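You operate a simulated robot arm through the tools that you are given. There is no shell and no other tool. Be economical: measure what you need, move in short steps, check, and stop when the job is done.

You are at the controls of a simulated robot arm. One attempt, no reset.

TASK
Read the yellow block on the colour meter and put it in the tray that the display names.
Fine: shut the cover to read, leave it open after; the light dial stays at DAY.

It is judged by the outcome, as a careful person would: the job done as asked, and still so three seconds after it is handed in. It fails if anything else is knocked over, pushed out of place, dropped, spilled or broken. A push-on lid holds only when it is set on centred and level and pressed home; a screw cap is set on level and turned clockwise until tight.

THE ROBOT
A 6-joint arm with a two-finger parallel gripper, fixed in place. Base frame: the origin is at the foot of the arm, x ahead of it, y to its left, z up; the work surface is at about z = 0.76. Lengths are in m, angles in rad, forces in N, time in s.
With the tool pointing down near the work surface it reaches from about 0.24 to 0.64 m from the base axis. Its first joint turns from -1.152 to 1.152 rad. Payload 2.7 kg.
Tool frame: the origin (TCP) lies between the finger pads and is the grasp point; the fingertips stand 0.023 m ahead of it; z points along the fingers, y is the line along which they close. The gripper opens to 0.094 m. The fingers are 0.038 m wide and 0.01 m thick; the gripper's body (0.054 by 0.096 m) begins 0.039 m behind the TCP.
Orientation is that of the tool frame in the base frame, as a unit quaternion [w, x, y, z]. With the fingers straight down and closing along the base's y, the tool's x points along the base's -x, its y along +y and its z along -z.

THE INTERFACE
- The arm moves only by the tool apply_moves. Its argument "rows" is a list of rows, each a list of 7 numbers: the shift along the tool's x, y, z in m, then the turn, a rotation vector about the tool's x, y, z in rad, then the opening, from 0 (shut) to 1 (fully open). In form: [[tx, ty, tz, ax, ay, az, jaw], ...]. A call has 1 to 8 rows; each row is the pose to reach, as a shift and turn from the pose commanded when the call began, along the tool's axes at that moment. Each row takes 0.2 s and may step no farther than 0.05 m and 0.15 rad from the row before; otherwise, or with a gripper value out of range, the whole call is refused. A pose out of reach is approached as far as the arm can. The call stops where the force on the tool passes 40 N (or 10 N more than at its start, if that is more) or the arm is blocked; 0.2 s more then pass. Each finger travels about 0.045 m/s and halts on what it meets, pressing with about 41 N; the grip force reading is that of the motor and also rises with nothing between the fingers. The clock runs only during rows and for 0.2 s after the last one: add rows that repeat a pose to give the fingers time. It gives the time, the measured TCP pose, the force on the tool (base axes), the opening and the grip force at its end, in the units of the frame above (readings bear some noise).
- Cameras (640 x 400 px; columns grow to the right, rows downward): "scene" is fixed at [0.0802, -0.4347, 1.4002]; the picture's right is [0.74, -0.67, 0.00], its down [-0.40, -0.44, -0.80] and it looks along [0.54, 0.59, -0.60] (base axes); focal length 312 px, centre (320, 200). "wrist" rides on the gripper at [0.086, 0.016, -0.075] in the tool frame; the picture's right is [-0.18, 0.98, 0.00], its down [-0.58, -0.11, -0.81] and it looks along [-0.79, -0.15, 0.59] (tool axes); focal length 243 px, centre (320, 200). There is no depth. A picture from a camera that has moved, and an enlarged one, comes with that camera's place and axes in the base frame and with its lens.
- snapshot(camera): a new picture of that camera. It takes no simulated time.
- close_up(camera, box): a new picture of the part [left, top, right, bottom] of that camera's present view, enlarged. It takes no simulated time.
- sign_off(): hands the job in; it is judged then, once.

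Work in short steps. Places have to be worked out from the pictures, the camera data and where the tool is seen: move nearer, look again, correct. Check each grasp and each placing, and mend what went wrong. You have 120 turns and 76 pictures in all, those below and enlarged ones among them. Open the gripper and draw the arm clear of the work before you hand the job in, unless the task says otherwise; then end with one line.

The tools are called after "Call:" as name(argument=value, ...) on one line, values as JSON. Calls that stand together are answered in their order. apply_moves: Moves the arm, as the interface text tells. Its arguments: {"type":"object","properties":{"rows":{"type":"array","items":{"type":"array","items":{"type":"number"}}}},"required":["rows"]} The other tools are called the same way: snapshot (camera) takes a picture; close_up (camera, box) takes an enlarged picture of a part of a camera's view; sign_off () hands the job in.

At the start:

```text
time: 0.0
tool_pos: [0.3922, 0.1488, 1.0531]
tcp_rot: [0.002, -0.001, 1.0, 0.001]
force: [-0.1, 0.0, -0.4]
finger_gap: 0.0939
grip_force: 0.1
```

scene: 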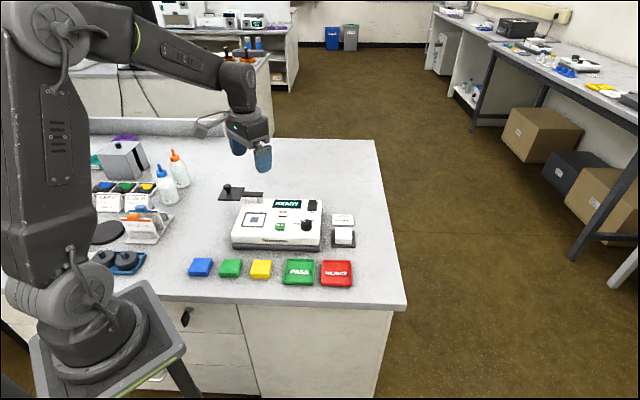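
wrist: 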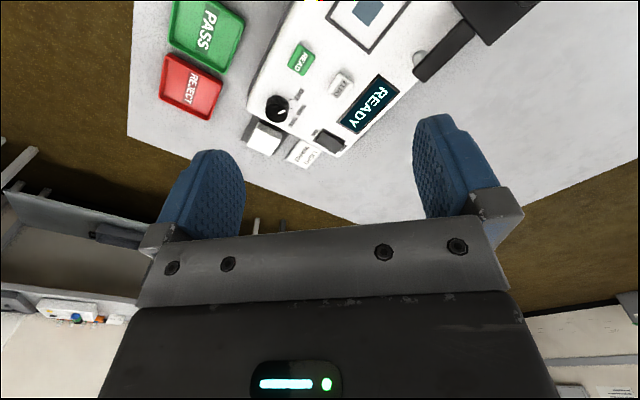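

I'll start with enlarged views of the meter and blocks to find their features.

Call:
close_up(camera="scene", box=[210, 170, 370, 270])

Call:
close_up(camera="scene", box=[180, 220, 372, 340])

```text
4.00 times, centred on (290, 220) of scene
camera zoom: at [0.0802, -0.4347, 1.4002], right [0.74, -0.67, 0.0], down [-0.4, -0.44, -0.8], along [0.54, 0.59, -0.6], focal length 1246 px, centre (440, 120)
```

zoom: 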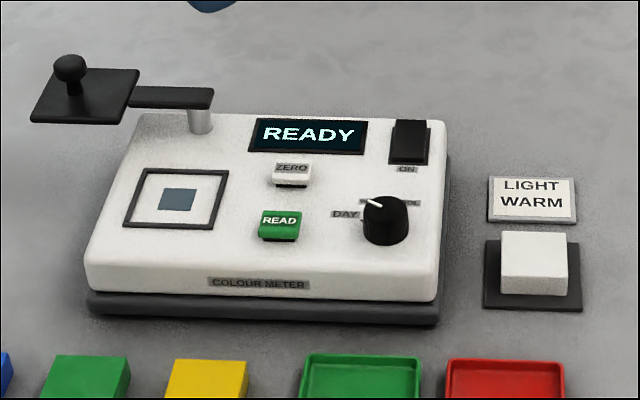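

```text
3.33 times, centred on (276, 280) of scene
camera zoom: at [0.0802, -0.4347, 1.4002], right [0.74, -0.67, 0.0], down [-0.4, -0.44, -0.8], along [0.54, 0.59, -0.6], focal length 1039 px, centre (467, -67)
```

zoom: 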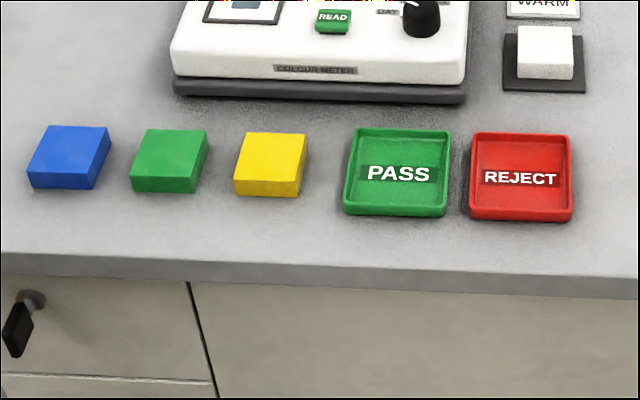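

The cover is a swing plate on a post, with a knob. I'll read the dial and labels from the wrist camera.

Call:
close_up(camera="wrist", box=[230, 70, 390, 170])

Call:
close_up(camera="scene", box=[280, 195, 360, 245])

```text
4.00 times, centred on (310, 120) of wrist
camera zoom: at [0.3049, 0.1655, 1.1267], right [0.18, 0.98, 0.0], down [0.58, -0.11, 0.81], along [0.79, -0.15, -0.59], focal length 970 px, centre (360, 520)
```

zoom: 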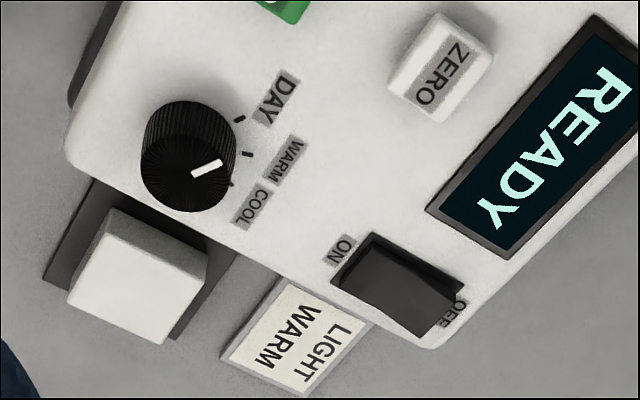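

```text
8.00 times, centred on (320, 220) of scene
camera zoom: at [0.0802, -0.4347, 1.4002], right [0.74, -0.67, 0.0], down [-0.4, -0.44, -0.8], along [0.54, 0.59, -0.6], focal length 2493 px, centre (320, 40)
```

zoom: 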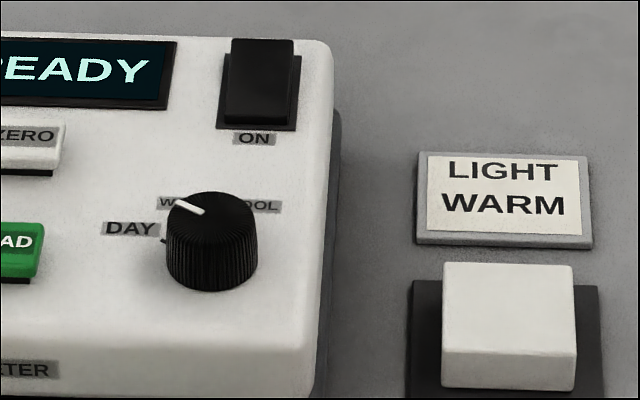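

The display shows READY and the pointer is at DAY, so I won't touch the dial. I put the yellow block near (0.332, 0.072), the window near (0.398, 0.199, 0.817) and the post near (0.456, 0.257). I'll move above the yellow block and turn 42° to line up with the bench.

Call:
apply_moves(rows=[[0.01, -0.0128, 0.015, 0, 0, 0.1222, 1], [0.02, -0.0256, 0.03, 0, 0, 0.2443, 1], [0.03, -0.0384, 0.045, 0, 0, 0.3665, 1], [0.04, -0.0512, 0.06, 0, 0, 0.4887, 1], [0.05, -0.064, 0.075, 0, 0, 0.6109, 1], [0.06, -0.077, 0.09, 0, 0, 0.733, 1], [0.06, -0.077, 0.11, 0, 0, 0.733, 1]])

Call:
snapshot(camera="wrist")

Call:
close_up(camera="scene", box=[180, 190, 372, 310])

```text
time: 1.6
tool_pos: [0.3307, 0.0711, 0.9445]
tcp_rot: [0.0, 0.359, 0.933, 0.0]
force: [0.3, -0.1, -0.8]
finger_gap: 0.0941
grip_force: 0.0
```

```text
69 pictures are left
camera wrist: at [0.2755, 0.1422, 1.0181], right [0.79, 0.61, 0.0], down [0.36, -0.47, 0.81], along [0.49, -0.64, -0.59], focal length 243 px, centre (320, 200)
```

wrist: 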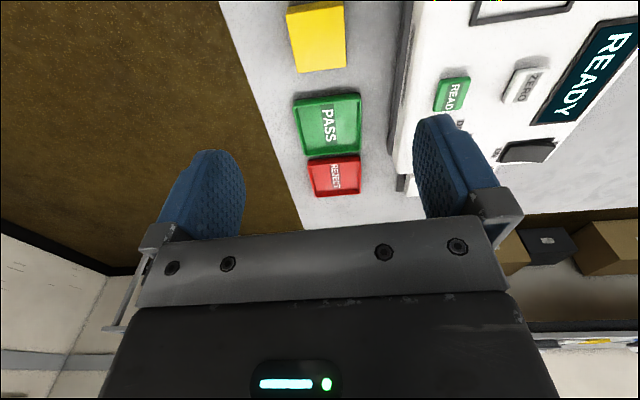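

```text
3.33 times, centred on (276, 250) of scene
camera zoom: at [0.0802, -0.4347, 1.4002], right [0.74, -0.67, 0.0], down [-0.4, -0.44, -0.8], along [0.54, 0.59, -0.6], focal length 1039 px, centre (467, 33)
```

zoom: 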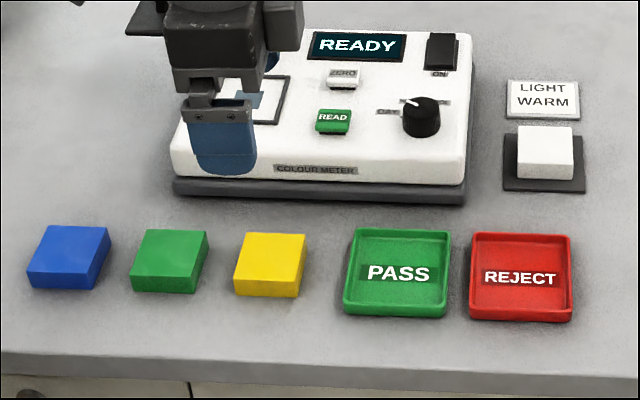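

Combining both views puts the yellow block's centre at about (0.3295, 0.0695) with its top near 0.782, aligned with the tool. I'll descend most of the way with the jaws slightly narrowed, then check.

Call:
apply_moves(rows=[[0, -0.002, 0.04, 0, 0, 0, 0.8], [0, -0.002, 0.08, 0, 0, 0, 0.8], [0, -0.002, 0.115, 0, 0, 0, 0.8], [0, -0.002, 0.115, 0, 0, 0, 0.8]])

Call:
close_up(camera="scene", box=[200, 220, 328, 300])

Call:
snapshot(camera="wrist")

```text
time: 2.6
tool_pos: [0.331, 0.0704, 0.8268]
tcp_rot: [0.0, 0.359, 0.933, 0.001]
force: [0.7, 0.2, 0.1]
finger_gap: 0.0752
grip_force: 0.1
```

```text
5.00 times, centred on (264, 260) of scene
camera zoom: at [0.0803, -0.4347, 1.4002], right [0.74, -0.67, 0.0], down [-0.4, -0.44, -0.8], along [0.54, 0.59, -0.6], focal length 1558 px, centre (600, -100)
```

zoom: 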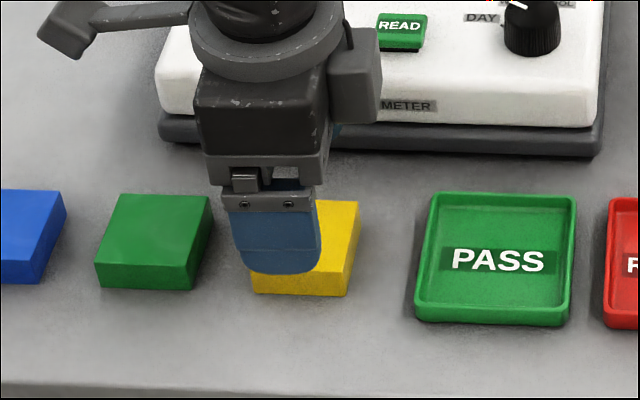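

```text
66 pictures are left
camera wrist: at [0.2759, 0.14, 0.9015], right [0.79, 0.61, 0.0], down [0.36, -0.47, 0.81], along [0.49, -0.64, -0.59], focal length 243 px, centre (320, 200)
```

wrist: 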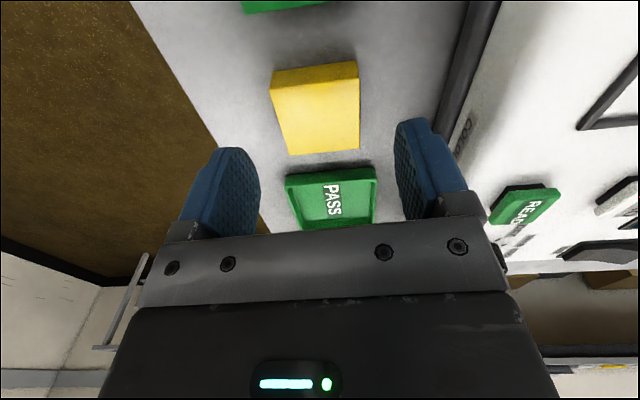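

The block is within a few millimetres of the TCP and the fingers straddle it. I'll go down to grasp height and close.

Call:
apply_moves(rows=[[0, 0, 0.02, 0, 0, 0, 0.8], [0, 0, 0.036, 0, 0, 0, 0.8], [0, 0, 0.036, 0, 0, 0, 0.3], [0, 0, 0.036, 0, 0, 0, 0.3], [0, 0, 0.036, 0, 0, 0, 0.3], [0, 0, 0.036, 0, 0, 0, 0.3]])

Call:
close_up(camera="scene", box=[200, 220, 328, 300])

Call:
snapshot(camera="wrist")

```text
time: 4.0
tool_pos: [0.3305, 0.0701, 0.7924]
tcp_rot: [0.0, 0.358, 0.934, 0.001]
force: [0.2, -0.4, -0.5]
finger_gap: 0.0471
grip_force: 41.3
```

```text
5.00 times, centred on (264, 260) of scene
camera zoom: at [0.0803, -0.4347, 1.4002], right [0.74, -0.67, 0.0], down [-0.4, -0.44, -0.8], along [0.54, 0.59, -0.6], focal length 1558 px, centre (600, -100)
```

zoom: 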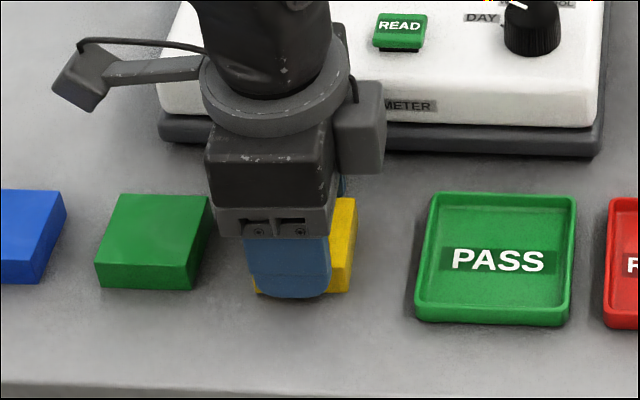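

```text
64 pictures are left
camera wrist: at [0.2759, 0.1412, 0.8657], right [0.79, 0.61, 0.0], down [0.36, -0.47, 0.81], along [0.49, -0.64, -0.59], focal length 243 px, centre (320, 200)
```

wrist: 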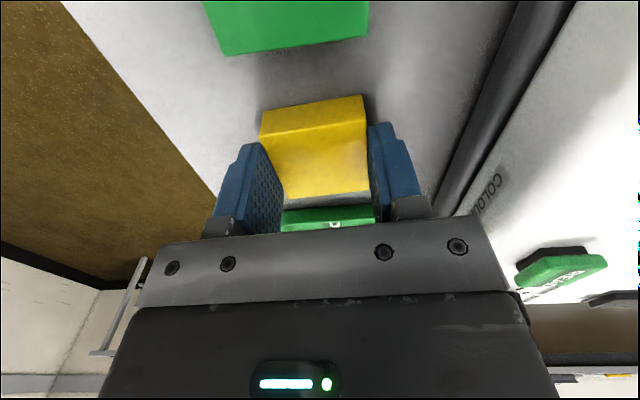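

The grip is good at 0.047 m, with the block sitting about 5 mm toward tool -x. I'll lift straight up before carrying it over to the meter.

Call:
apply_moves(rows=[[0, 0, -0.03, 0, 0, 0, 0.3], [0, 0, -0.07, 0, 0, 0, 0.3], [0, 0, -0.11, 0, 0, 0, 0.3], [0, 0, -0.13, 0, 0, 0, 0.3]])

Call:
apply_moves(rows=[[0.01, 0.035, 0, 0, 0, 0, 0.3], [0.02, 0.07, 0, 0, 0, 0, 0.3], [0.03, 0.105, 0, 0, 0, 0, 0.3], [0.0398, 0.141, 0, 0, 0, 0, 0.3], [0.0398, 0.141, 0, 0, 0, 0, 0.3]])

Call:
close_up(camera="scene", box=[200, 160, 328, 240])

Call:
snapshot(camera="wrist")

```text
time: 5.0
tool_pos: [0.3317, 0.0694, 0.9221]
tcp_rot: [0.001, 0.358, 0.934, 0.001]
force: [-0.1, -0.1, -1.6]
finger_gap: 0.0471
grip_force: 41.5
```

```text
time: 6.2
tool_pos: [0.3963, 0.2032, 0.9213]
tcp_rot: [0.0, 0.358, 0.934, 0.0]
force: [-0.2, 0.1, -0.4]
finger_gap: 0.047
grip_force: 40.9
```

```text
5.00 times, centred on (264, 200) of scene
camera zoom: at [0.0803, -0.4347, 1.4002], right [0.74, -0.67, 0.0], down [-0.4, -0.44, -0.8], along [0.54, 0.59, -0.6], focal length 1558 px, centre (600, 200)
```

zoom: 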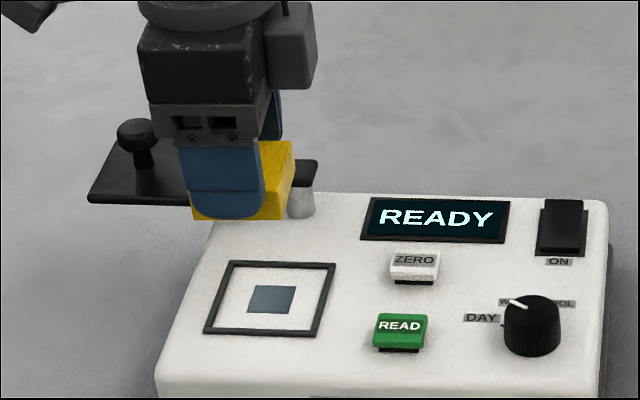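

```text
62 pictures are left
camera wrist: at [0.3415, 0.2744, 0.9972], right [0.79, 0.61, 0.0], down [0.36, -0.47, 0.81], along [0.49, -0.64, -0.59], focal length 243 px, centre (320, 200)
```

wrist: 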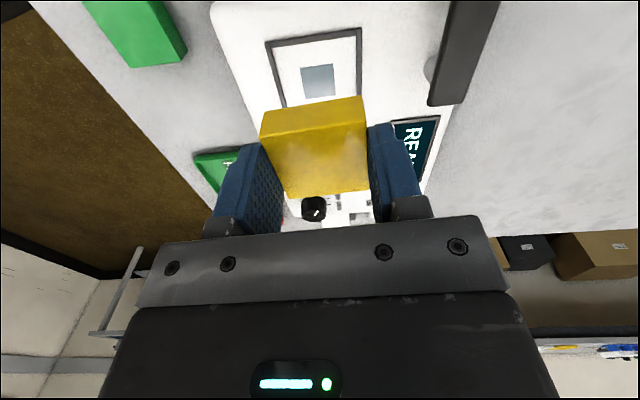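

Both cameras put the window's sensor at (0.398, 0.199), and the block is above it within 1–2 mm. I'll lower it to just above the surface and look.

Call:
apply_moves(rows=[[0, -0.0014, 0.03, 0, 0, 0, 0.3], [0, -0.0014, 0.055, 0, 0, 0, 0.3], [0, -0.0014, 0.063, 0, 0, 0, 0.3], [0, -0.0014, 0.063, 0, 0, 0, 0.3]])

Call:
close_up(camera="scene", box=[200, 170, 328, 250])

Call:
snapshot(camera="wrist")

```text
time: 7.2
tool_pos: [0.3958, 0.2019, 0.8573]
tcp_rot: [0.001, 0.358, 0.934, 0.001]
force: [0.1, 0.9, -0.7]
finger_gap: 0.0473
grip_force: 40.5
```

```text
5.00 times, centred on (264, 210) of scene
camera zoom: at [0.0803, -0.4347, 1.4002], right [0.74, -0.67, 0.0], down [-0.4, -0.44, -0.8], along [0.54, 0.59, -0.6], focal length 1558 px, centre (600, 150)
```

zoom: 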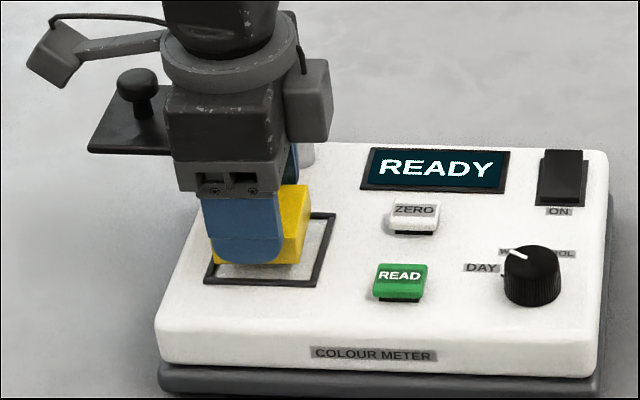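

```text
60 pictures are left
camera wrist: at [0.3416, 0.2714, 0.9328], right [0.79, 0.61, 0.0], down [0.36, -0.47, 0.81], along [0.49, -0.64, -0.59], focal length 243 px, centre (320, 200)
```

wrist: 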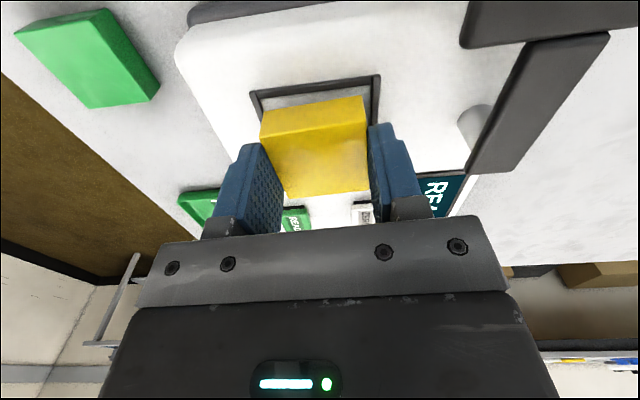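

The block is centred over the frame. I'll lower it in small steps until it touches.

Call:
apply_moves(rows=[[0, 0, 0.003, 0, 0, 0, 0.3], [0, 0, 0.006, 0, 0, 0, 0.3], [0, 0, 0.006, 0, 0, 0, 0.3]])

Call:
close_up(camera="scene", box=[232, 195, 296, 235])

```text
time: 8.0
tool_pos: [0.395, 0.2012, 0.8524]
tcp_rot: [0.0, 0.357, 0.934, 0.001]
force: [-0.1, -0.7, -1.4]
finger_gap: 0.047
grip_force: 40.8
```

```text
10.00 times, centred on (264, 215) of scene
camera zoom: at [0.0803, -0.4347, 1.4002], right [0.74, -0.67, 0.0], down [-0.4, -0.44, -0.8], along [0.54, 0.59, -0.6], focal length 3116 px, centre (880, 50)
```

zoom: 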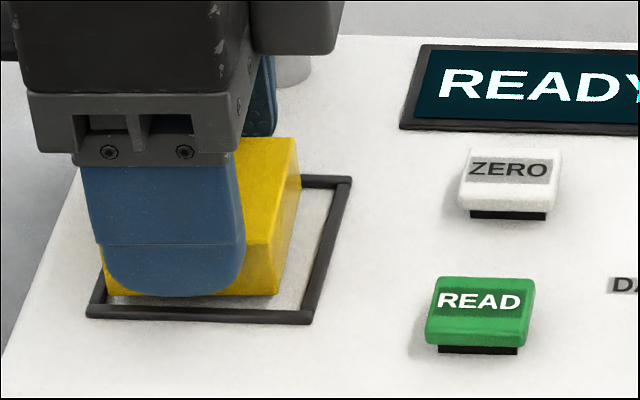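

The block sits about 4 mm left within the frame and isn't touching yet. I'll shift it right, then continue down.

Call:
apply_moves(rows=[[-0.004, 0, 0, 0, 0, 0, 0.3], [-0.004, 0, 0.002, 0, 0, 0, 0.3], [-0.004, 0, 0.004, 0, 0, 0, 0.3], [-0.004, 0, 0.004, 0, 0, 0, 0.3]])

Call:
close_up(camera="scene", box=[232, 195, 296, 235])

```text
time: 9.0
tool_pos: [0.3978, 0.1985, 0.8489]
tcp_rot: [0.0, 0.357, 0.934, 0.002]
force: [-4.2, -2.1, 9.7]
finger_gap: 0.0469
grip_force: 40.6
```

```text
10.00 times, centred on (264, 215) of scene
camera zoom: at [0.08, -0.4348, 1.4002], right [0.74, -0.67, 0.0], down [-0.4, -0.44, -0.8], along [0.54, 0.59, -0.6], focal length 3116 px, centre (880, 50)
```

zoom: 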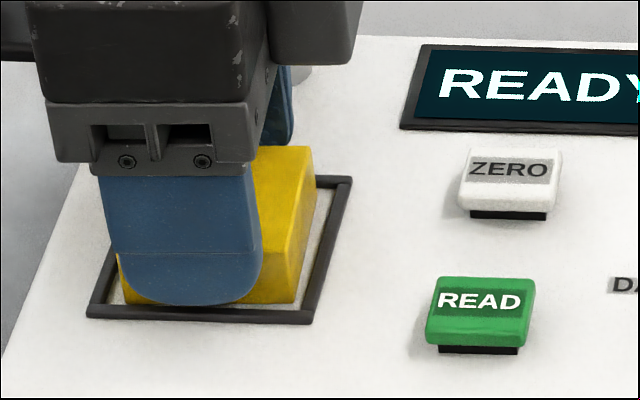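

The force rose to about 10 N, so the block is resting in the frame. I'll open and rise straight up.

Call:
apply_moves(rows=[[0, 0, -0.0015, 0, 0, 0, 0.8], [0, 0, -0.0015, 0, 0, 0, 0.8], [0, 0, -0.0015, 0, 0, 0, 0.8], [0, 0, -0.03, 0, 0, 0, 0.8], [0, 0, -0.07, 0, 0, 0, 0.8], [0, 0, -0.11, 0, 0, 0, 0.8]])

Call:
close_up(camera="scene", box=[200, 160, 328, 240])

Call:
snapshot(camera="wrist")

```text
time: 10.4
tool_pos: [0.3979, 0.1981, 0.9591]
tcp_rot: [0.001, 0.357, 0.934, 0.001]
force: [0.6, -1.0, -0.2]
finger_gap: 0.0752
grip_force: 0.0
```

```text
5.00 times, centred on (264, 200) of scene
camera zoom: at [0.0802, -0.4347, 1.4002], right [0.74, -0.67, 0.0], down [-0.4, -0.44, -0.8], along [0.54, 0.59, -0.6], focal length 1558 px, centre (600, 200)
```

zoom: 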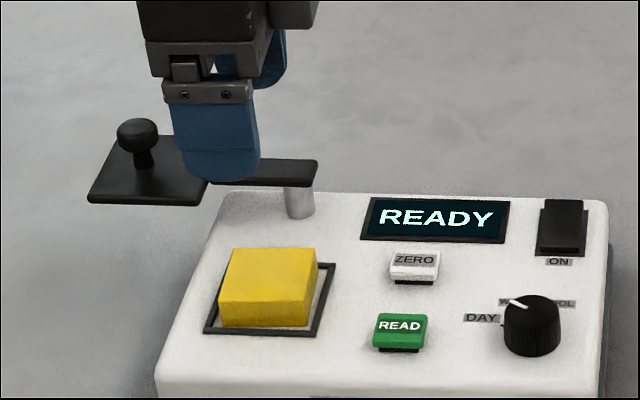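

```text
56 pictures are left
camera wrist: at [0.3437, 0.2692, 1.0339], right [0.79, 0.61, 0.0], down [0.36, -0.47, 0.81], along [0.49, -0.64, -0.59], focal length 243 px, centre (320, 200)
```

wrist: 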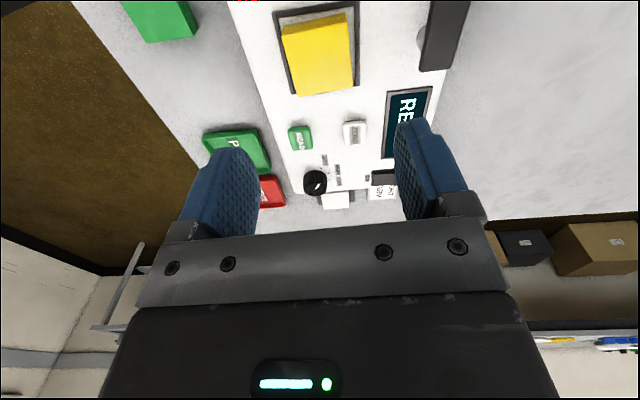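

The block is flat in the frame over the sensor. Next I'll move above the cover's knob, near (0.392, 0.315), and turn the fingers back to close along base y.

Call:
apply_moves(rows=[[0.0138, 0.0138, -0.01, 0, 0, -0.1222, 0.6], [0.0277, 0.0275, -0.02, 0, 0, -0.2443, 0.6], [0.0415, 0.0413, -0.03, 0, 0, -0.3665, 0.6], [0.0553, 0.0551, -0.03, 0, 0, -0.4887, 0.6], [0.069, 0.069, -0.03, 0, 0, -0.6109, 0.6], [0.083, 0.0826, -0.03, 0, 0, -0.733, 0.6], [0.083, 0.0826, -0.03, 0, 0, -0.733, 0.6]])

Call:
snapshot(camera="wrist")

Call:
close_up(camera="scene", box=[190, 130, 318, 210])

```text
time: 12.0
tool_pos: [0.3918, 0.3146, 0.9864]
tcp_rot: [0.001, -0.003, 1.0, 0.0]
force: [1.0, -0.4, -0.7]
finger_gap: 0.0564
grip_force: 0.2
```

```text
55 pictures are left
camera wrist: at [0.3041, 0.3314, 1.0613], right [0.18, 0.98, 0.0], down [0.58, -0.11, 0.81], along [0.79, -0.15, -0.59], focal length 243 px, centre (320, 200)
```

wrist: 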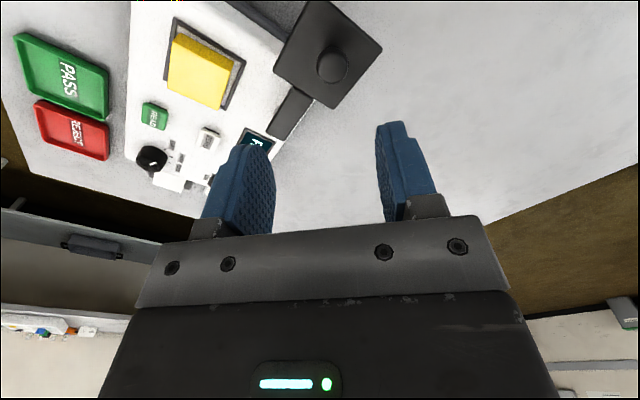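

```text
5.00 times, centred on (254, 170) of scene
camera zoom: at [0.0803, -0.4347, 1.4002], right [0.74, -0.67, 0.0], down [-0.4, -0.44, -0.8], along [0.54, 0.59, -0.6], focal length 1558 px, centre (650, 350)
```

zoom: 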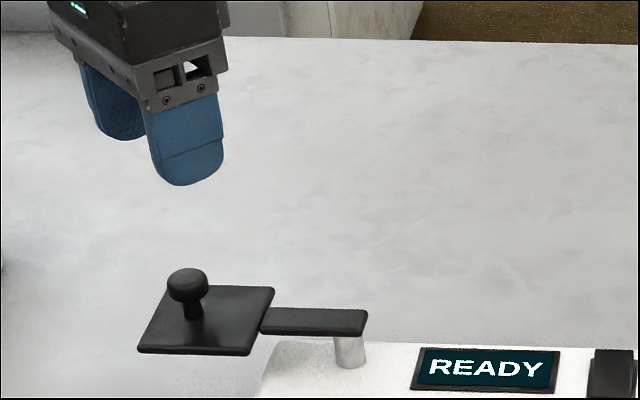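

Triangulating gives the knob's centre at (0.392, 0.325, 0.871), with the plate top near 0.846 and the pivot post at (0.456, 0.257). I'll lower the open fingers around the knob, keeping the tips above the plate.

Call:
apply_moves(rows=[[0, 0.0105, 0.02, 0, 0, 0, 0.6], [0, 0.0105, 0.06, 0, 0, 0, 0.6], [0, 0.0105, 0.09, 0, 0, 0, 0.6], [0, 0.0105, 0.104, 0, 0, 0, 0.6], [0, 0.0105, 0.104, 0, 0, 0, 0.6]])

Call:
snapshot(camera="wrist")

Call:
close_up(camera="scene", box=[190, 150, 318, 230])

```text
time: 13.2
tool_pos: [0.3898, 0.3256, 0.884]
tcp_rot: [0.001, -0.001, 1.0, 0.001]
force: [-0.3, 0.4, 0.1]
finger_gap: 0.0565
grip_force: 0.1
```

```text
53 pictures are left
camera wrist: at [0.3024, 0.3429, 0.9588], right [0.18, 0.98, 0.0], down [0.58, -0.11, 0.81], along [0.79, -0.15, -0.59], focal length 243 px, centre (320, 200)
```

wrist: 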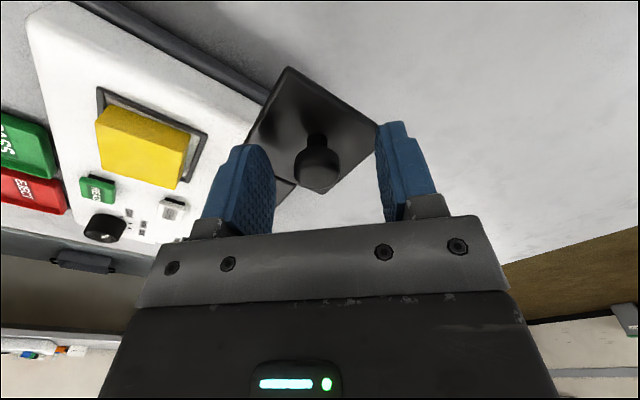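

```text
5.00 times, centred on (254, 190) of scene
camera zoom: at [0.0803, -0.4347, 1.4002], right [0.74, -0.67, 0.0], down [-0.4, -0.44, -0.8], along [0.54, 0.59, -0.6], focal length 1558 px, centre (650, 250)
```

zoom: 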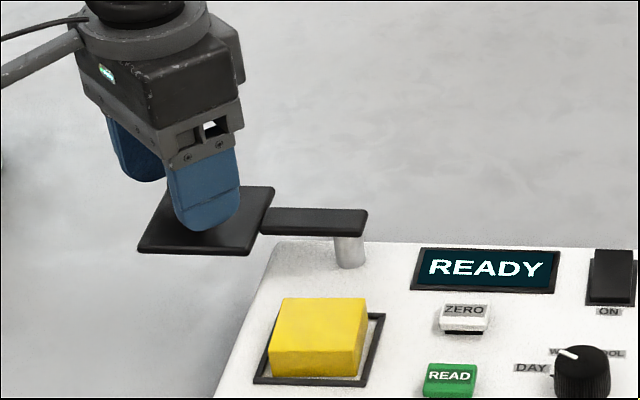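

The knob is between the fingers. I'll lower 3 mm, narrow the jaws into a loose cage around it, and swing the first part of the arc.

Call:
apply_moves(rows=[[0, 0, 0.003, 0, 0, 0, 0.34], [0, 0, 0.003, 0, 0, 0, 0.34], [0, 0, 0.003, 0, 0, 0, 0.34], [0.0084, -0.009, 0.003, 0, 0, 0, 0.34], [0.0154, -0.019, 0.003, 0, 0, 0, 0.34], [0.021, -0.0297, 0.003, 0, 0, 0, 0.34], [0.0253, -0.0412, 0.003, 0, 0, 0, 0.34]])

Call:
snapshot(camera="wrist")

Call:
close_up(camera="scene", box=[190, 150, 318, 230])

```text
time: 14.8
tool_pos: [0.3649, 0.2842, 0.8811]
tcp_rot: [0.0, 0.0, 1.0, 0.001]
force: [-0.5, -0.3, -0.2]
finger_gap: 0.0319
grip_force: 0.1
```

```text
51 pictures are left
camera wrist: at [0.2786, 0.3011, 0.956], right [0.18, 0.98, 0.0], down [0.58, -0.11, 0.81], along [0.79, -0.15, -0.59], focal length 243 px, centre (320, 200)
```

wrist: 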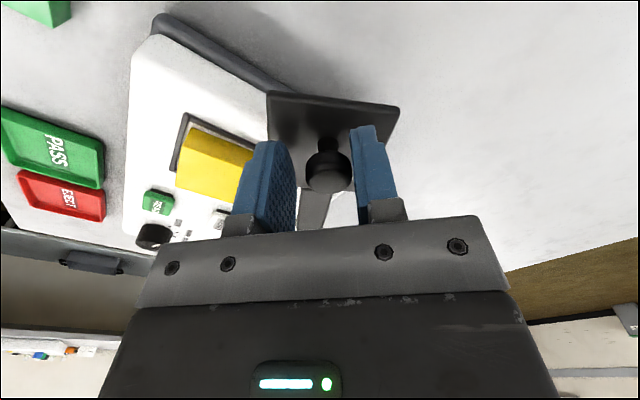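

```text
5.00 times, centred on (254, 190) of scene
camera zoom: at [0.0803, -0.4347, 1.4002], right [0.74, -0.67, 0.0], down [-0.4, -0.44, -0.8], along [0.54, 0.59, -0.6], focal length 1558 px, centre (650, 250)
```

zoom: 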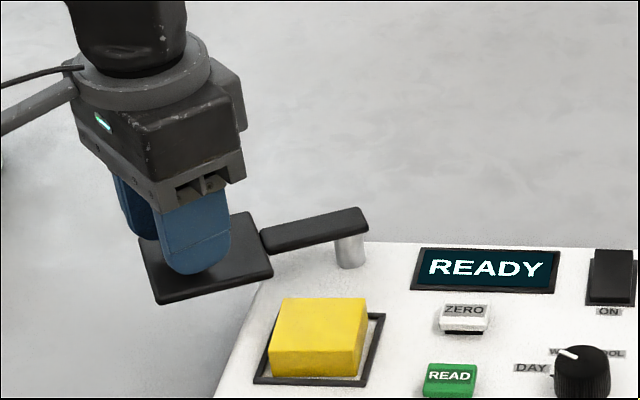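

The plate follows with almost no force. I'll continue along the arc.

Call:
apply_moves(rows=[[0.0027, -0.0118, 0, 0, 0, 0, 0.34], [0.0038, -0.024, 0, 0, 0, 0, 0.34], [0.0033, -0.0361, 0, 0, 0, 0, 0.34], [0.0012, -0.0481, 0, 0, 0, 0, 0.34], [-0.0024, -0.0598, 0, 0, 0, 0, 0.34], [-0.0075, -0.0708, 0, 0, 0, 0, 0.34]])

Call:
snapshot(camera="wrist")

Call:
close_up(camera="scene", box=[190, 160, 318, 240])

```text
time: 16.2
tool_pos: [0.374, 0.2124, 0.8812]
tcp_rot: [0.0, 0.0, 1.0, 0.001]
force: [0.3, 0.3, -0.9]
finger_gap: 0.0321
grip_force: 0.1
```

```text
49 pictures are left
camera wrist: at [0.2878, 0.2289, 0.9564], right [0.18, 0.98, 0.0], down [0.58, -0.11, 0.81], along [0.79, -0.15, -0.59], focal length 243 px, centre (320, 200)
```

wrist: 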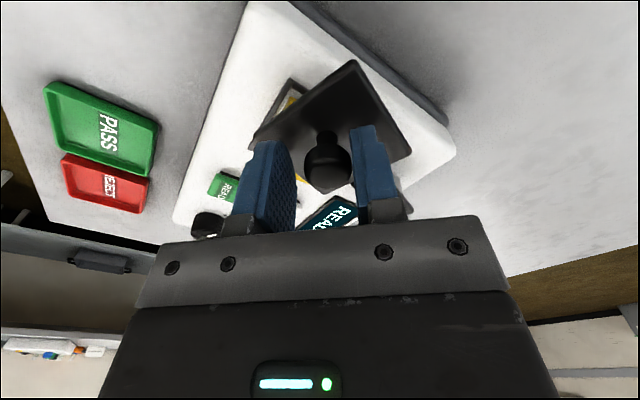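

```text
5.00 times, centred on (254, 200) of scene
camera zoom: at [0.0803, -0.4347, 1.4002], right [0.74, -0.67, 0.0], down [-0.4, -0.44, -0.8], along [0.54, 0.59, -0.6], focal length 1558 px, centre (650, 200)
```

zoom: 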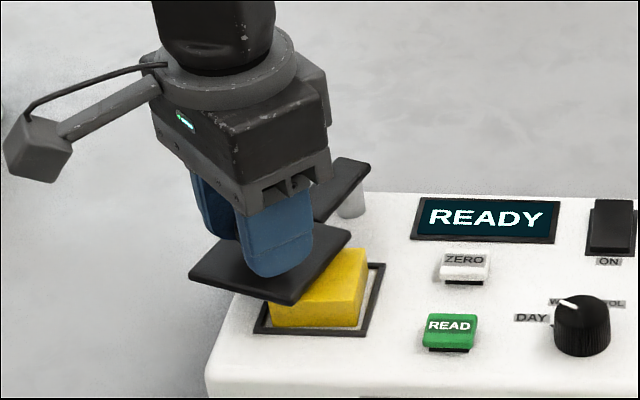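

The cover is sliding over the block without touching it. I'll finish the arc, about 19° more.

Call:
apply_moves(rows=[[-0.0065, -0.0103, 0, 0, 0, 0, 0.34], [-0.0143, -0.0197, 0, 0, 0, 0, 0.34], [-0.0195, -0.0248, 0, 0, 0, 0, 0.34], [-0.0195, -0.0248, 0, 0, 0, 0, 0.34]])

Call:
snapshot(camera="wrist")

Call:
close_up(camera="scene", box=[190, 160, 318, 240])

```text
time: 17.2
tool_pos: [0.3933, 0.1893, 0.8801]
tcp_rot: [0.002, -0.001, 1.0, 0.001]
force: [-0.1, -0.4, 0.4]
finger_gap: 0.032
grip_force: 0.0
```

```text
47 pictures are left
camera wrist: at [0.3065, 0.2053, 0.9561], right [0.18, 0.98, 0.0], down [0.58, -0.11, 0.81], along [0.79, -0.15, -0.59], focal length 243 px, centre (320, 200)
```

wrist: 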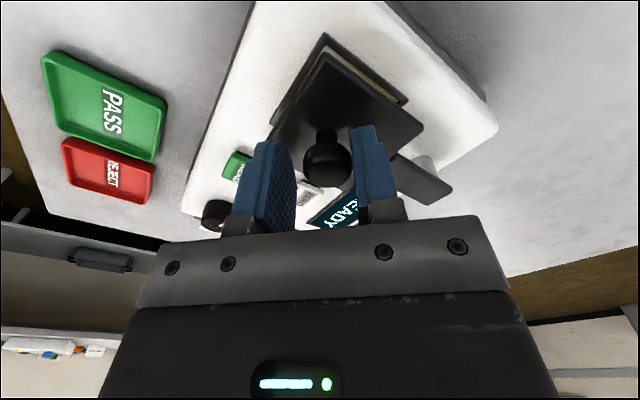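

```text
5.00 times, centred on (254, 200) of scene
camera zoom: at [0.0802, -0.4347, 1.4002], right [0.74, -0.67, 0.0], down [-0.4, -0.44, -0.8], along [0.54, 0.59, -0.6], focal length 1558 px, centre (650, 200)
```

zoom: 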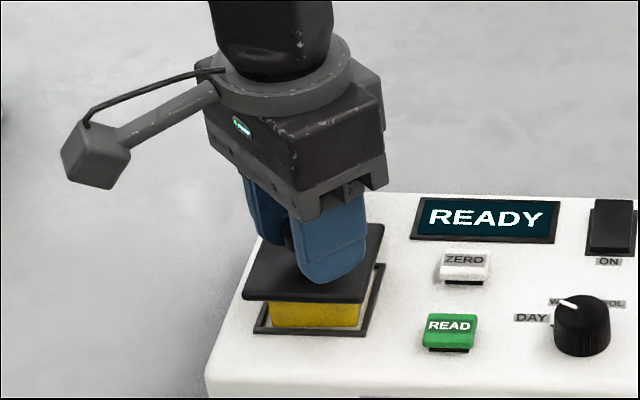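

The plate looks square over the window. I'll open a little, rise clear and check it unobstructed.

Call:
apply_moves(rows=[[0, 0, 0, 0, 0, 0, 0.5], [0, 0, 0, 0, 0, 0, 0.5], [0, 0, -0.03, 0, 0, 0, 0.5], [0, 0, -0.07, 0, 0, 0, 0.5], [0, 0, -0.1, 0, 0, 0, 0.5], [0, 0, -0.1, 0, 0, 0, 0]])

Call:
snapshot(camera="wrist")

Call:
close_up(camera="scene", box=[210, 170, 338, 250])

```text
time: 18.6
tool_pos: [0.3917, 0.1869, 0.982]
tcp_rot: [0.0, -0.001, 1.0, 0.001]
force: [0.7, -0.5, -0.5]
finger_gap: 0.0119
grip_force: 0.1
```

```text
45 pictures are left
camera wrist: at [0.3049, 0.205, 1.0566], right [0.18, 0.98, 0.0], down [0.58, -0.11, 0.81], along [0.79, -0.15, -0.59], focal length 243 px, centre (320, 200)
```

wrist: 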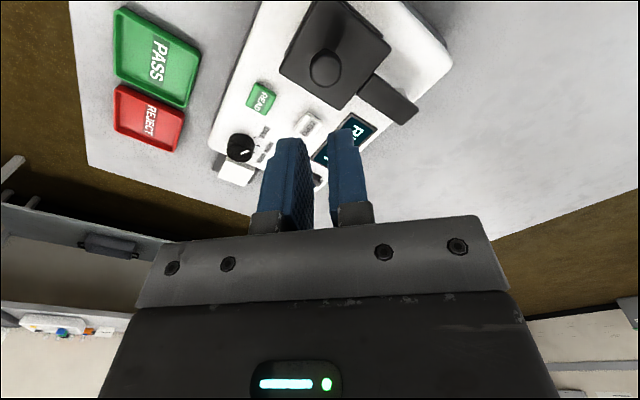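

```text
5.00 times, centred on (274, 210) of scene
camera zoom: at [0.0802, -0.4347, 1.4002], right [0.74, -0.67, 0.0], down [-0.4, -0.44, -0.8], along [0.54, 0.59, -0.6], focal length 1558 px, centre (550, 150)
```

zoom: 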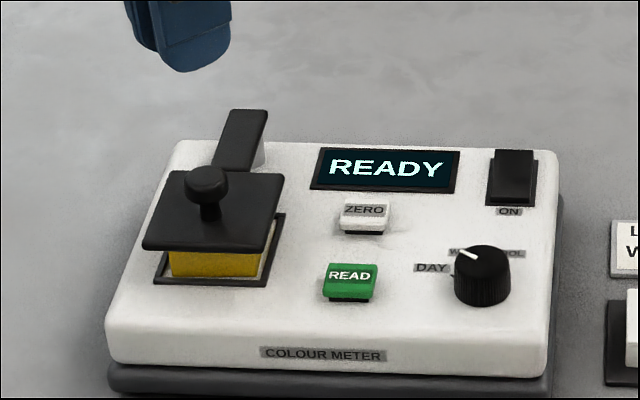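

The cover is shut over the block. READ triangulates to about (0.433, 0.120, 0.826), so I'll bring the closed fingertips just above it.

Call:
apply_moves(rows=[[-0.021, -0.034, 0, 0, 0, 0, 0], [-0.041, -0.067, 0, 0, 0, 0, 0], [-0.041, -0.067, 0.04, 0, 0, 0, 0], [-0.041, -0.067, 0.08, 0, 0, 0, 0], [-0.041, -0.067, 0.11, 0, 0, 0, 0], [-0.041, -0.067, 0.11, 0, 0, 0, 0]])

Call:
close_up(camera="scene", box=[230, 180, 326, 240])

Call:
snapshot(camera="wrist")

```text
time: 20.0
tool_pos: [0.4348, 0.1201, 0.8707]
tcp_rot: [0.001, 0.0, 1.0, 0.001]
force: [-0.2, -0.2, 0.0]
finger_gap: 0.0
grip_force: 41.0
```

```text
6.67 times, centred on (278, 210) of scene
camera zoom: at [0.0803, -0.4347, 1.4002], right [0.74, -0.67, 0.0], down [-0.4, -0.44, -0.8], along [0.54, 0.59, -0.6], focal length 2077 px, centre (600, 133)
```

zoom: 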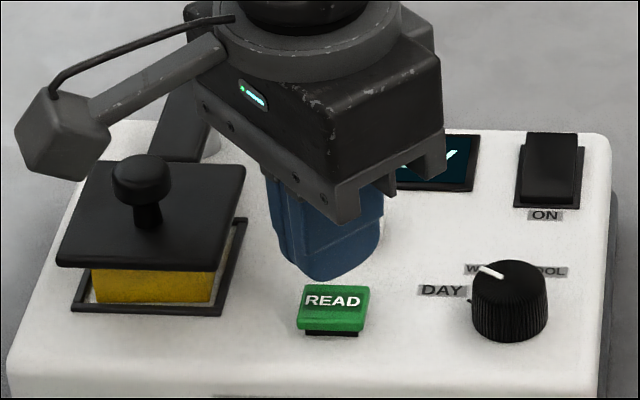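

```text
42 pictures are left
camera wrist: at [0.3479, 0.1364, 0.9453], right [0.18, 0.98, 0.0], down [0.58, -0.11, 0.81], along [0.79, -0.15, -0.59], focal length 243 px, centre (320, 200)
```

wrist: 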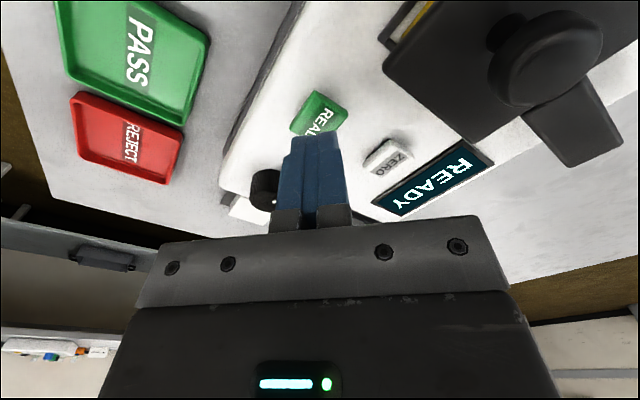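

The tips are centred about 20 mm above READ. I'll press down in small steps and come back up within the same call.

Call:
apply_moves(rows=[[0, 0, 0.014, 0, 0, 0, 0], [0, 0, 0.018, 0, 0, 0, 0], [0, 0, 0.021, 0, 0, 0, 0], [0, 0, 0.023, 0, 0, 0, 0]])

Call:
close_up(camera="scene", box=[230, 180, 326, 240])

Call:
close_up(camera="wrist", box=[240, 60, 560, 260])

```text
time: 21.0
tool_pos: [0.4347, 0.121, 0.8479]
tcp_rot: [0.001, -0.001, 1.0, 0.001]
force: [-0.3, -1.2, 3.0]
finger_gap: 0.0
grip_force: 41.1
```

```text
6.67 times, centred on (278, 210) of scene
camera zoom: at [0.0802, -0.4347, 1.4002], right [0.74, -0.67, 0.0], down [-0.4, -0.44, -0.8], along [0.54, 0.59, -0.6], focal length 2077 px, centre (600, 133)
```

zoom: 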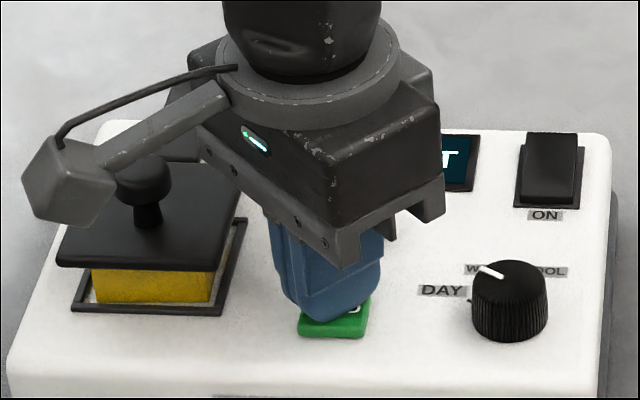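

```text
2.00 times, centred on (400, 160) of wrist
camera zoom: at [0.3476, 0.1383, 0.9227], right [0.18, 0.98, 0.0], down [0.58, -0.11, 0.81], along [0.79, -0.15, -0.59], focal length 485 px, centre (160, 280)
```

zoom: 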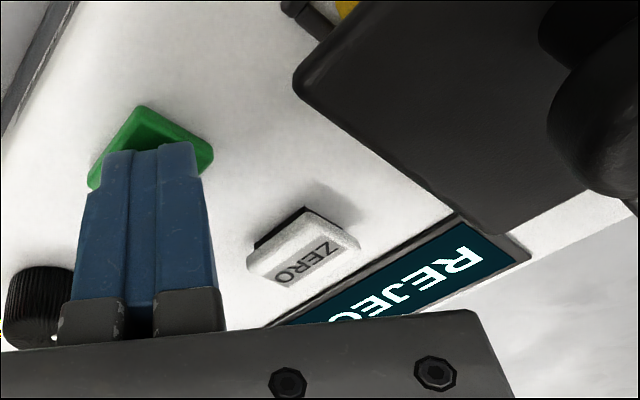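

The button is depressed and the display is changing to REJECT. I'll rise and read it in full.

Call:
apply_moves(rows=[[0, 0, -0.03, 0, 0, 0, 0], [0, 0, -0.08, 0, 0, 0, 0], [0, 0, -0.13, 0, 0, 0, 0], [0, 0, -0.13, 0, 0, 0, 0.2]])

Call:
close_up(camera="scene", box=[210, 170, 370, 270])

Call:
close_up(camera="wrist", box=[240, 60, 400, 160])

```text
time: 22.0
tool_pos: [0.4323, 0.12, 0.9777]
tcp_rot: [0.001, -0.001, 1.0, 0.001]
force: [0.0, -0.3, -0.3]
finger_gap: 0.0188
grip_force: 0.1
```

```text
4.00 times, centred on (290, 220) of scene
camera zoom: at [0.0802, -0.4347, 1.4002], right [0.74, -0.67, 0.0], down [-0.4, -0.44, -0.8], along [0.54, 0.59, -0.6], focal length 1246 px, centre (440, 120)
```

zoom: 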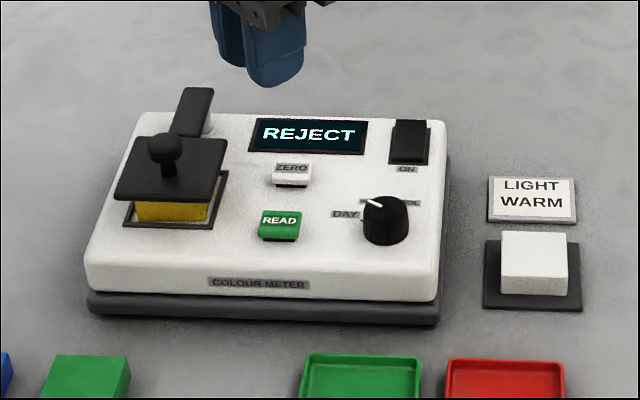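

```text
4.00 times, centred on (320, 110) of wrist
camera zoom: at [0.3456, 0.1369, 1.0515], right [0.18, 0.98, 0.0], down [0.58, -0.11, 0.81], along [0.79, -0.15, -0.59], focal length 970 px, centre (320, 560)
```

zoom: 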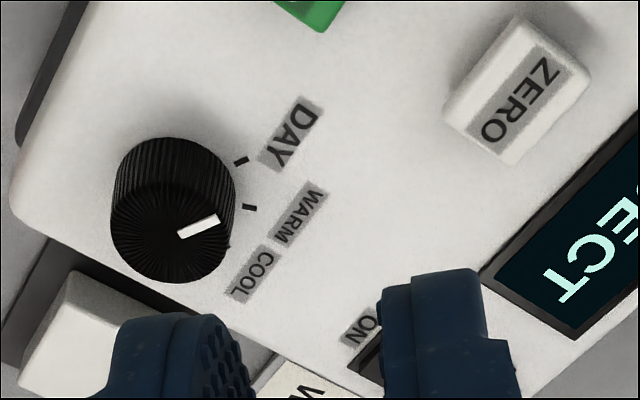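

The display clearly reads REJECT with the dial still at DAY. To reopen the cover, I'll go above the knob, now near (0.390, 0.191), and lower the open fingers around it.

Call:
apply_moves(rows=[[0.015, 0.025, 0, 0, 0, 0, 0.6], [0.03, 0.05, 0, 0, 0, 0, 0.6], [0.042, 0.071, 0, 0, 0, 0, 0.6], [0.042, 0.071, 0, 0, 0, 0, 0.6], [0.042, 0.071, 0.03, 0, 0, 0, 0.6], [0.042, 0.071, 0.07, 0, 0, 0, 0.6], [0.042, 0.071, 0.096, 0, 0, 0, 0.6], [0.042, 0.071, 0.096, 0, 0, 0, 0.34]])

Call:
snapshot(camera="wrist")

```text
time: 23.8
tool_pos: [0.3922, 0.1926, 0.8834]
tcp_rot: [0.002, 0.0, 1.0, 0.001]
force: [0.4, 0.0, -0.2]
finger_gap: 0.0318
grip_force: 0.0
```

```text
37 pictures are left
camera wrist: at [0.3048, 0.2096, 0.9569], right [0.18, 0.98, 0.0], down [0.58, -0.11, 0.81], along [0.79, -0.15, -0.59], focal length 243 px, centre (320, 200)
```

wrist: 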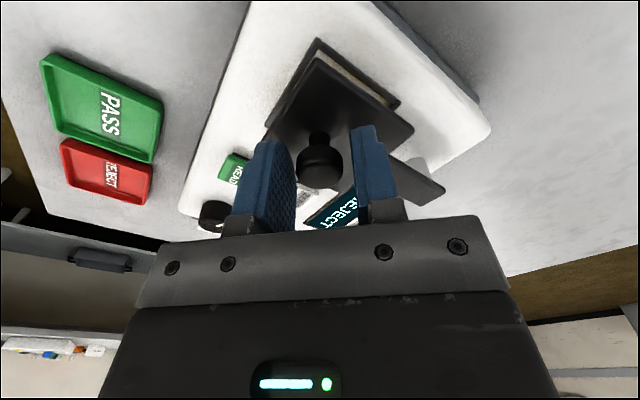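

The knob is caged. I'll swing back along the reverse arc.

Call:
apply_moves(rows=[[0.0101, 0.0117, 0.002, 0, 0, 0, 0.34], [0.0166, 0.022, 0.002, 0, 0, 0, 0.34], [0.0217, 0.033, 0.002, 0, 0, 0, 0.34], [0.0253, 0.0447, 0.002, 0, 0, 0, 0.34], [0.0274, 0.0567, 0.002, 0, 0, 0, 0.34], [0.0279, 0.0688, 0.002, 0, 0, 0, 0.34], [0.0268, 0.081, 0.002, 0, 0, 0, 0.34], [0.0241, 0.0928, 0.002, 0, 0, 0, 0.34]])

Call:
snapshot(camera="wrist")

```text
time: 25.6
tool_pos: [0.3672, 0.2857, 0.8796]
tcp_rot: [0.001, -0.001, 1.0, 0.0]
force: [0.2, -0.8, -0.2]
finger_gap: 0.0321
grip_force: 0.1
```

```text
36 pictures are left
camera wrist: at [0.2805, 0.303, 0.9545], right [0.18, 0.98, 0.0], down [0.58, -0.11, 0.81], along [0.79, -0.15, -0.59], focal length 243 px, centre (320, 200)
```

wrist: 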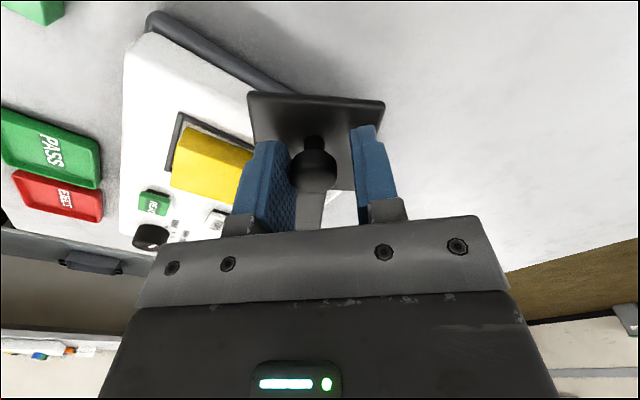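

It follows freely. I'll finish swinging it to its original open position.

Call:
apply_moves(rows=[[-0.0043, 0.0115, 0, 0, 0, 0, 0.34], [-0.0099, 0.0222, 0, 0, 0, 0, 0.34], [-0.0169, 0.0322, 0, 0, 0, 0, 0.34], [-0.0253, 0.0412, 0, 0, 0, 0, 0.34], [-0.0285, 0.0439, 0, 0, 0, 0, 0.34], [-0.0285, 0.0439, 0, 0, 0, 0, 0.34]])

Call:
apply_moves(rows=[[0, 0, 0, 0, 0, 0, 0.6], [0, 0, 0, 0, 0, 0, 0.6], [0, 0, -0.04, 0, 0, 0, 0.6], [0, 0, -0.08, 0, 0, 0, 0.6], [0, 0, -0.11, 0, 0, 0, 0.6]])

Call:
close_up(camera="scene", box=[190, 150, 350, 250])

```text
time: 27.0
tool_pos: [0.3975, 0.3281, 0.8801]
tcp_rot: [0.001, 0.001, 1.0, 0.001]
force: [-0.6, -2.3, 0.2]
finger_gap: 0.0328
grip_force: 0.8
```

```text
time: 28.2
tool_pos: [0.3941, 0.33, 0.9905]
tcp_rot: [0.001, -0.001, 1.0, 0.001]
force: [0.0, -1.1, 1.0]
finger_gap: 0.0565
grip_force: 0.0
```

```text
4.00 times, centred on (270, 200) of scene
camera zoom: at [0.0802, -0.4347, 1.4002], right [0.74, -0.67, 0.0], down [-0.4, -0.44, -0.8], along [0.54, 0.59, -0.6], focal length 1246 px, centre (520, 200)
```

zoom: 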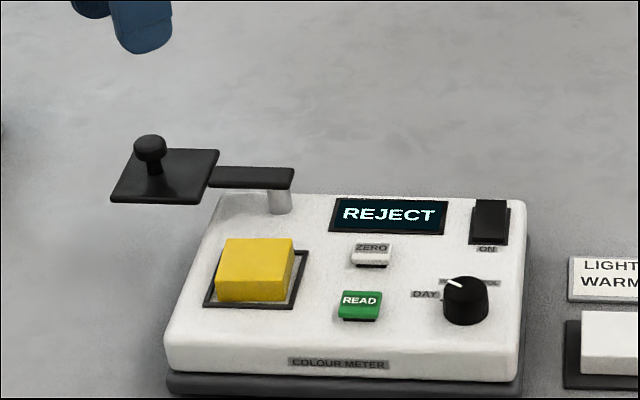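

The cover is fully open again. I'll go back above the block at about (0.400, 0.1965), turned 42°, to pick it up.

Call:
apply_moves(rows=[[-0.001, -0.0223, 0, 0, 0, 0.1222, 0.8], [-0.002, -0.0445, 0, 0, 0, 0.2443, 0.8], [-0.003, -0.0668, 0, 0, 0, 0.3665, 0.8], [-0.004, -0.089, 0, 0, 0, 0.4887, 0.8], [-0.005, -0.1113, 0, 0, 0, 0.6109, 0.8], [-0.006, -0.1335, 0.02, 0, 0, 0.733, 0.8], [-0.006, -0.1335, 0.05, 0, 0, 0.733, 0.8], [-0.006, -0.1335, 0.09, 0, 0, 0.733, 0.8]])

Call:
close_up(camera="scene", box=[200, 170, 328, 250])

Call:
snapshot(camera="wrist")

```text
time: 30.0
tool_pos: [0.4027, 0.1957, 0.8993]
tcp_rot: [-0.001, 0.359, 0.933, 0.001]
force: [-0.7, 0.3, -0.8]
finger_gap: 0.0753
grip_force: 0.1
```

```text
5.00 times, centred on (264, 210) of scene
camera zoom: at [0.0802, -0.4347, 1.4002], right [0.74, -0.67, 0.0], down [-0.4, -0.44, -0.8], along [0.54, 0.59, -0.6], focal length 1558 px, centre (600, 150)
```

zoom: 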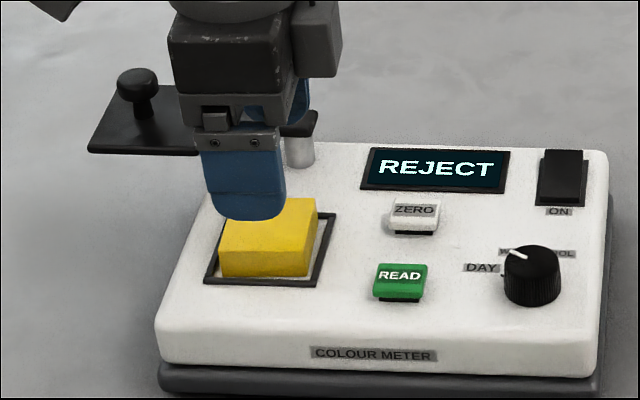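

```text
33 pictures are left
camera wrist: at [0.349, 0.2668, 0.9739], right [0.79, 0.61, 0.0], down [0.36, -0.47, 0.81], along [0.49, -0.64, -0.59], focal length 243 px, centre (320, 200)
```

wrist: 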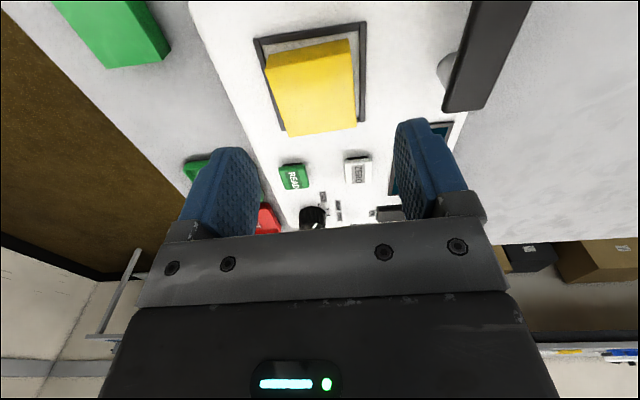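

Aligned. I'll descend to grasp height, about 3 mm further right, and close.

Call:
apply_moves(rows=[[-0.003, 0, 0.025, 0, 0, 0, 0.8], [-0.003, 0, 0.048, 0, 0, 0, 0.8], [-0.003, 0, 0.048, 0, 0, 0, 0.3], [-0.003, 0, 0.048, 0, 0, 0, 0.3], [-0.003, 0, 0.048, 0, 0, 0, 0.3], [-0.003, 0, 0.048, 0, 0, 0, 0.3]])

Call:
close_up(camera="scene", box=[200, 170, 328, 250])

```text
time: 31.4
tool_pos: [0.405, 0.1936, 0.8508]
tcp_rot: [0.0, 0.359, 0.933, 0.001]
force: [0.1, 0.4, -0.4]
finger_gap: 0.047
grip_force: 41.0
```

```text
5.00 times, centred on (264, 210) of scene
camera zoom: at [0.0803, -0.4347, 1.4002], right [0.74, -0.67, 0.0], down [-0.4, -0.44, -0.8], along [0.54, 0.59, -0.6], focal length 1558 px, centre (600, 150)
```

zoom: 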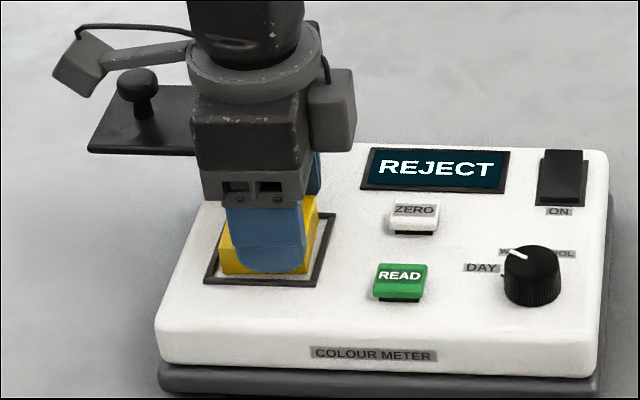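

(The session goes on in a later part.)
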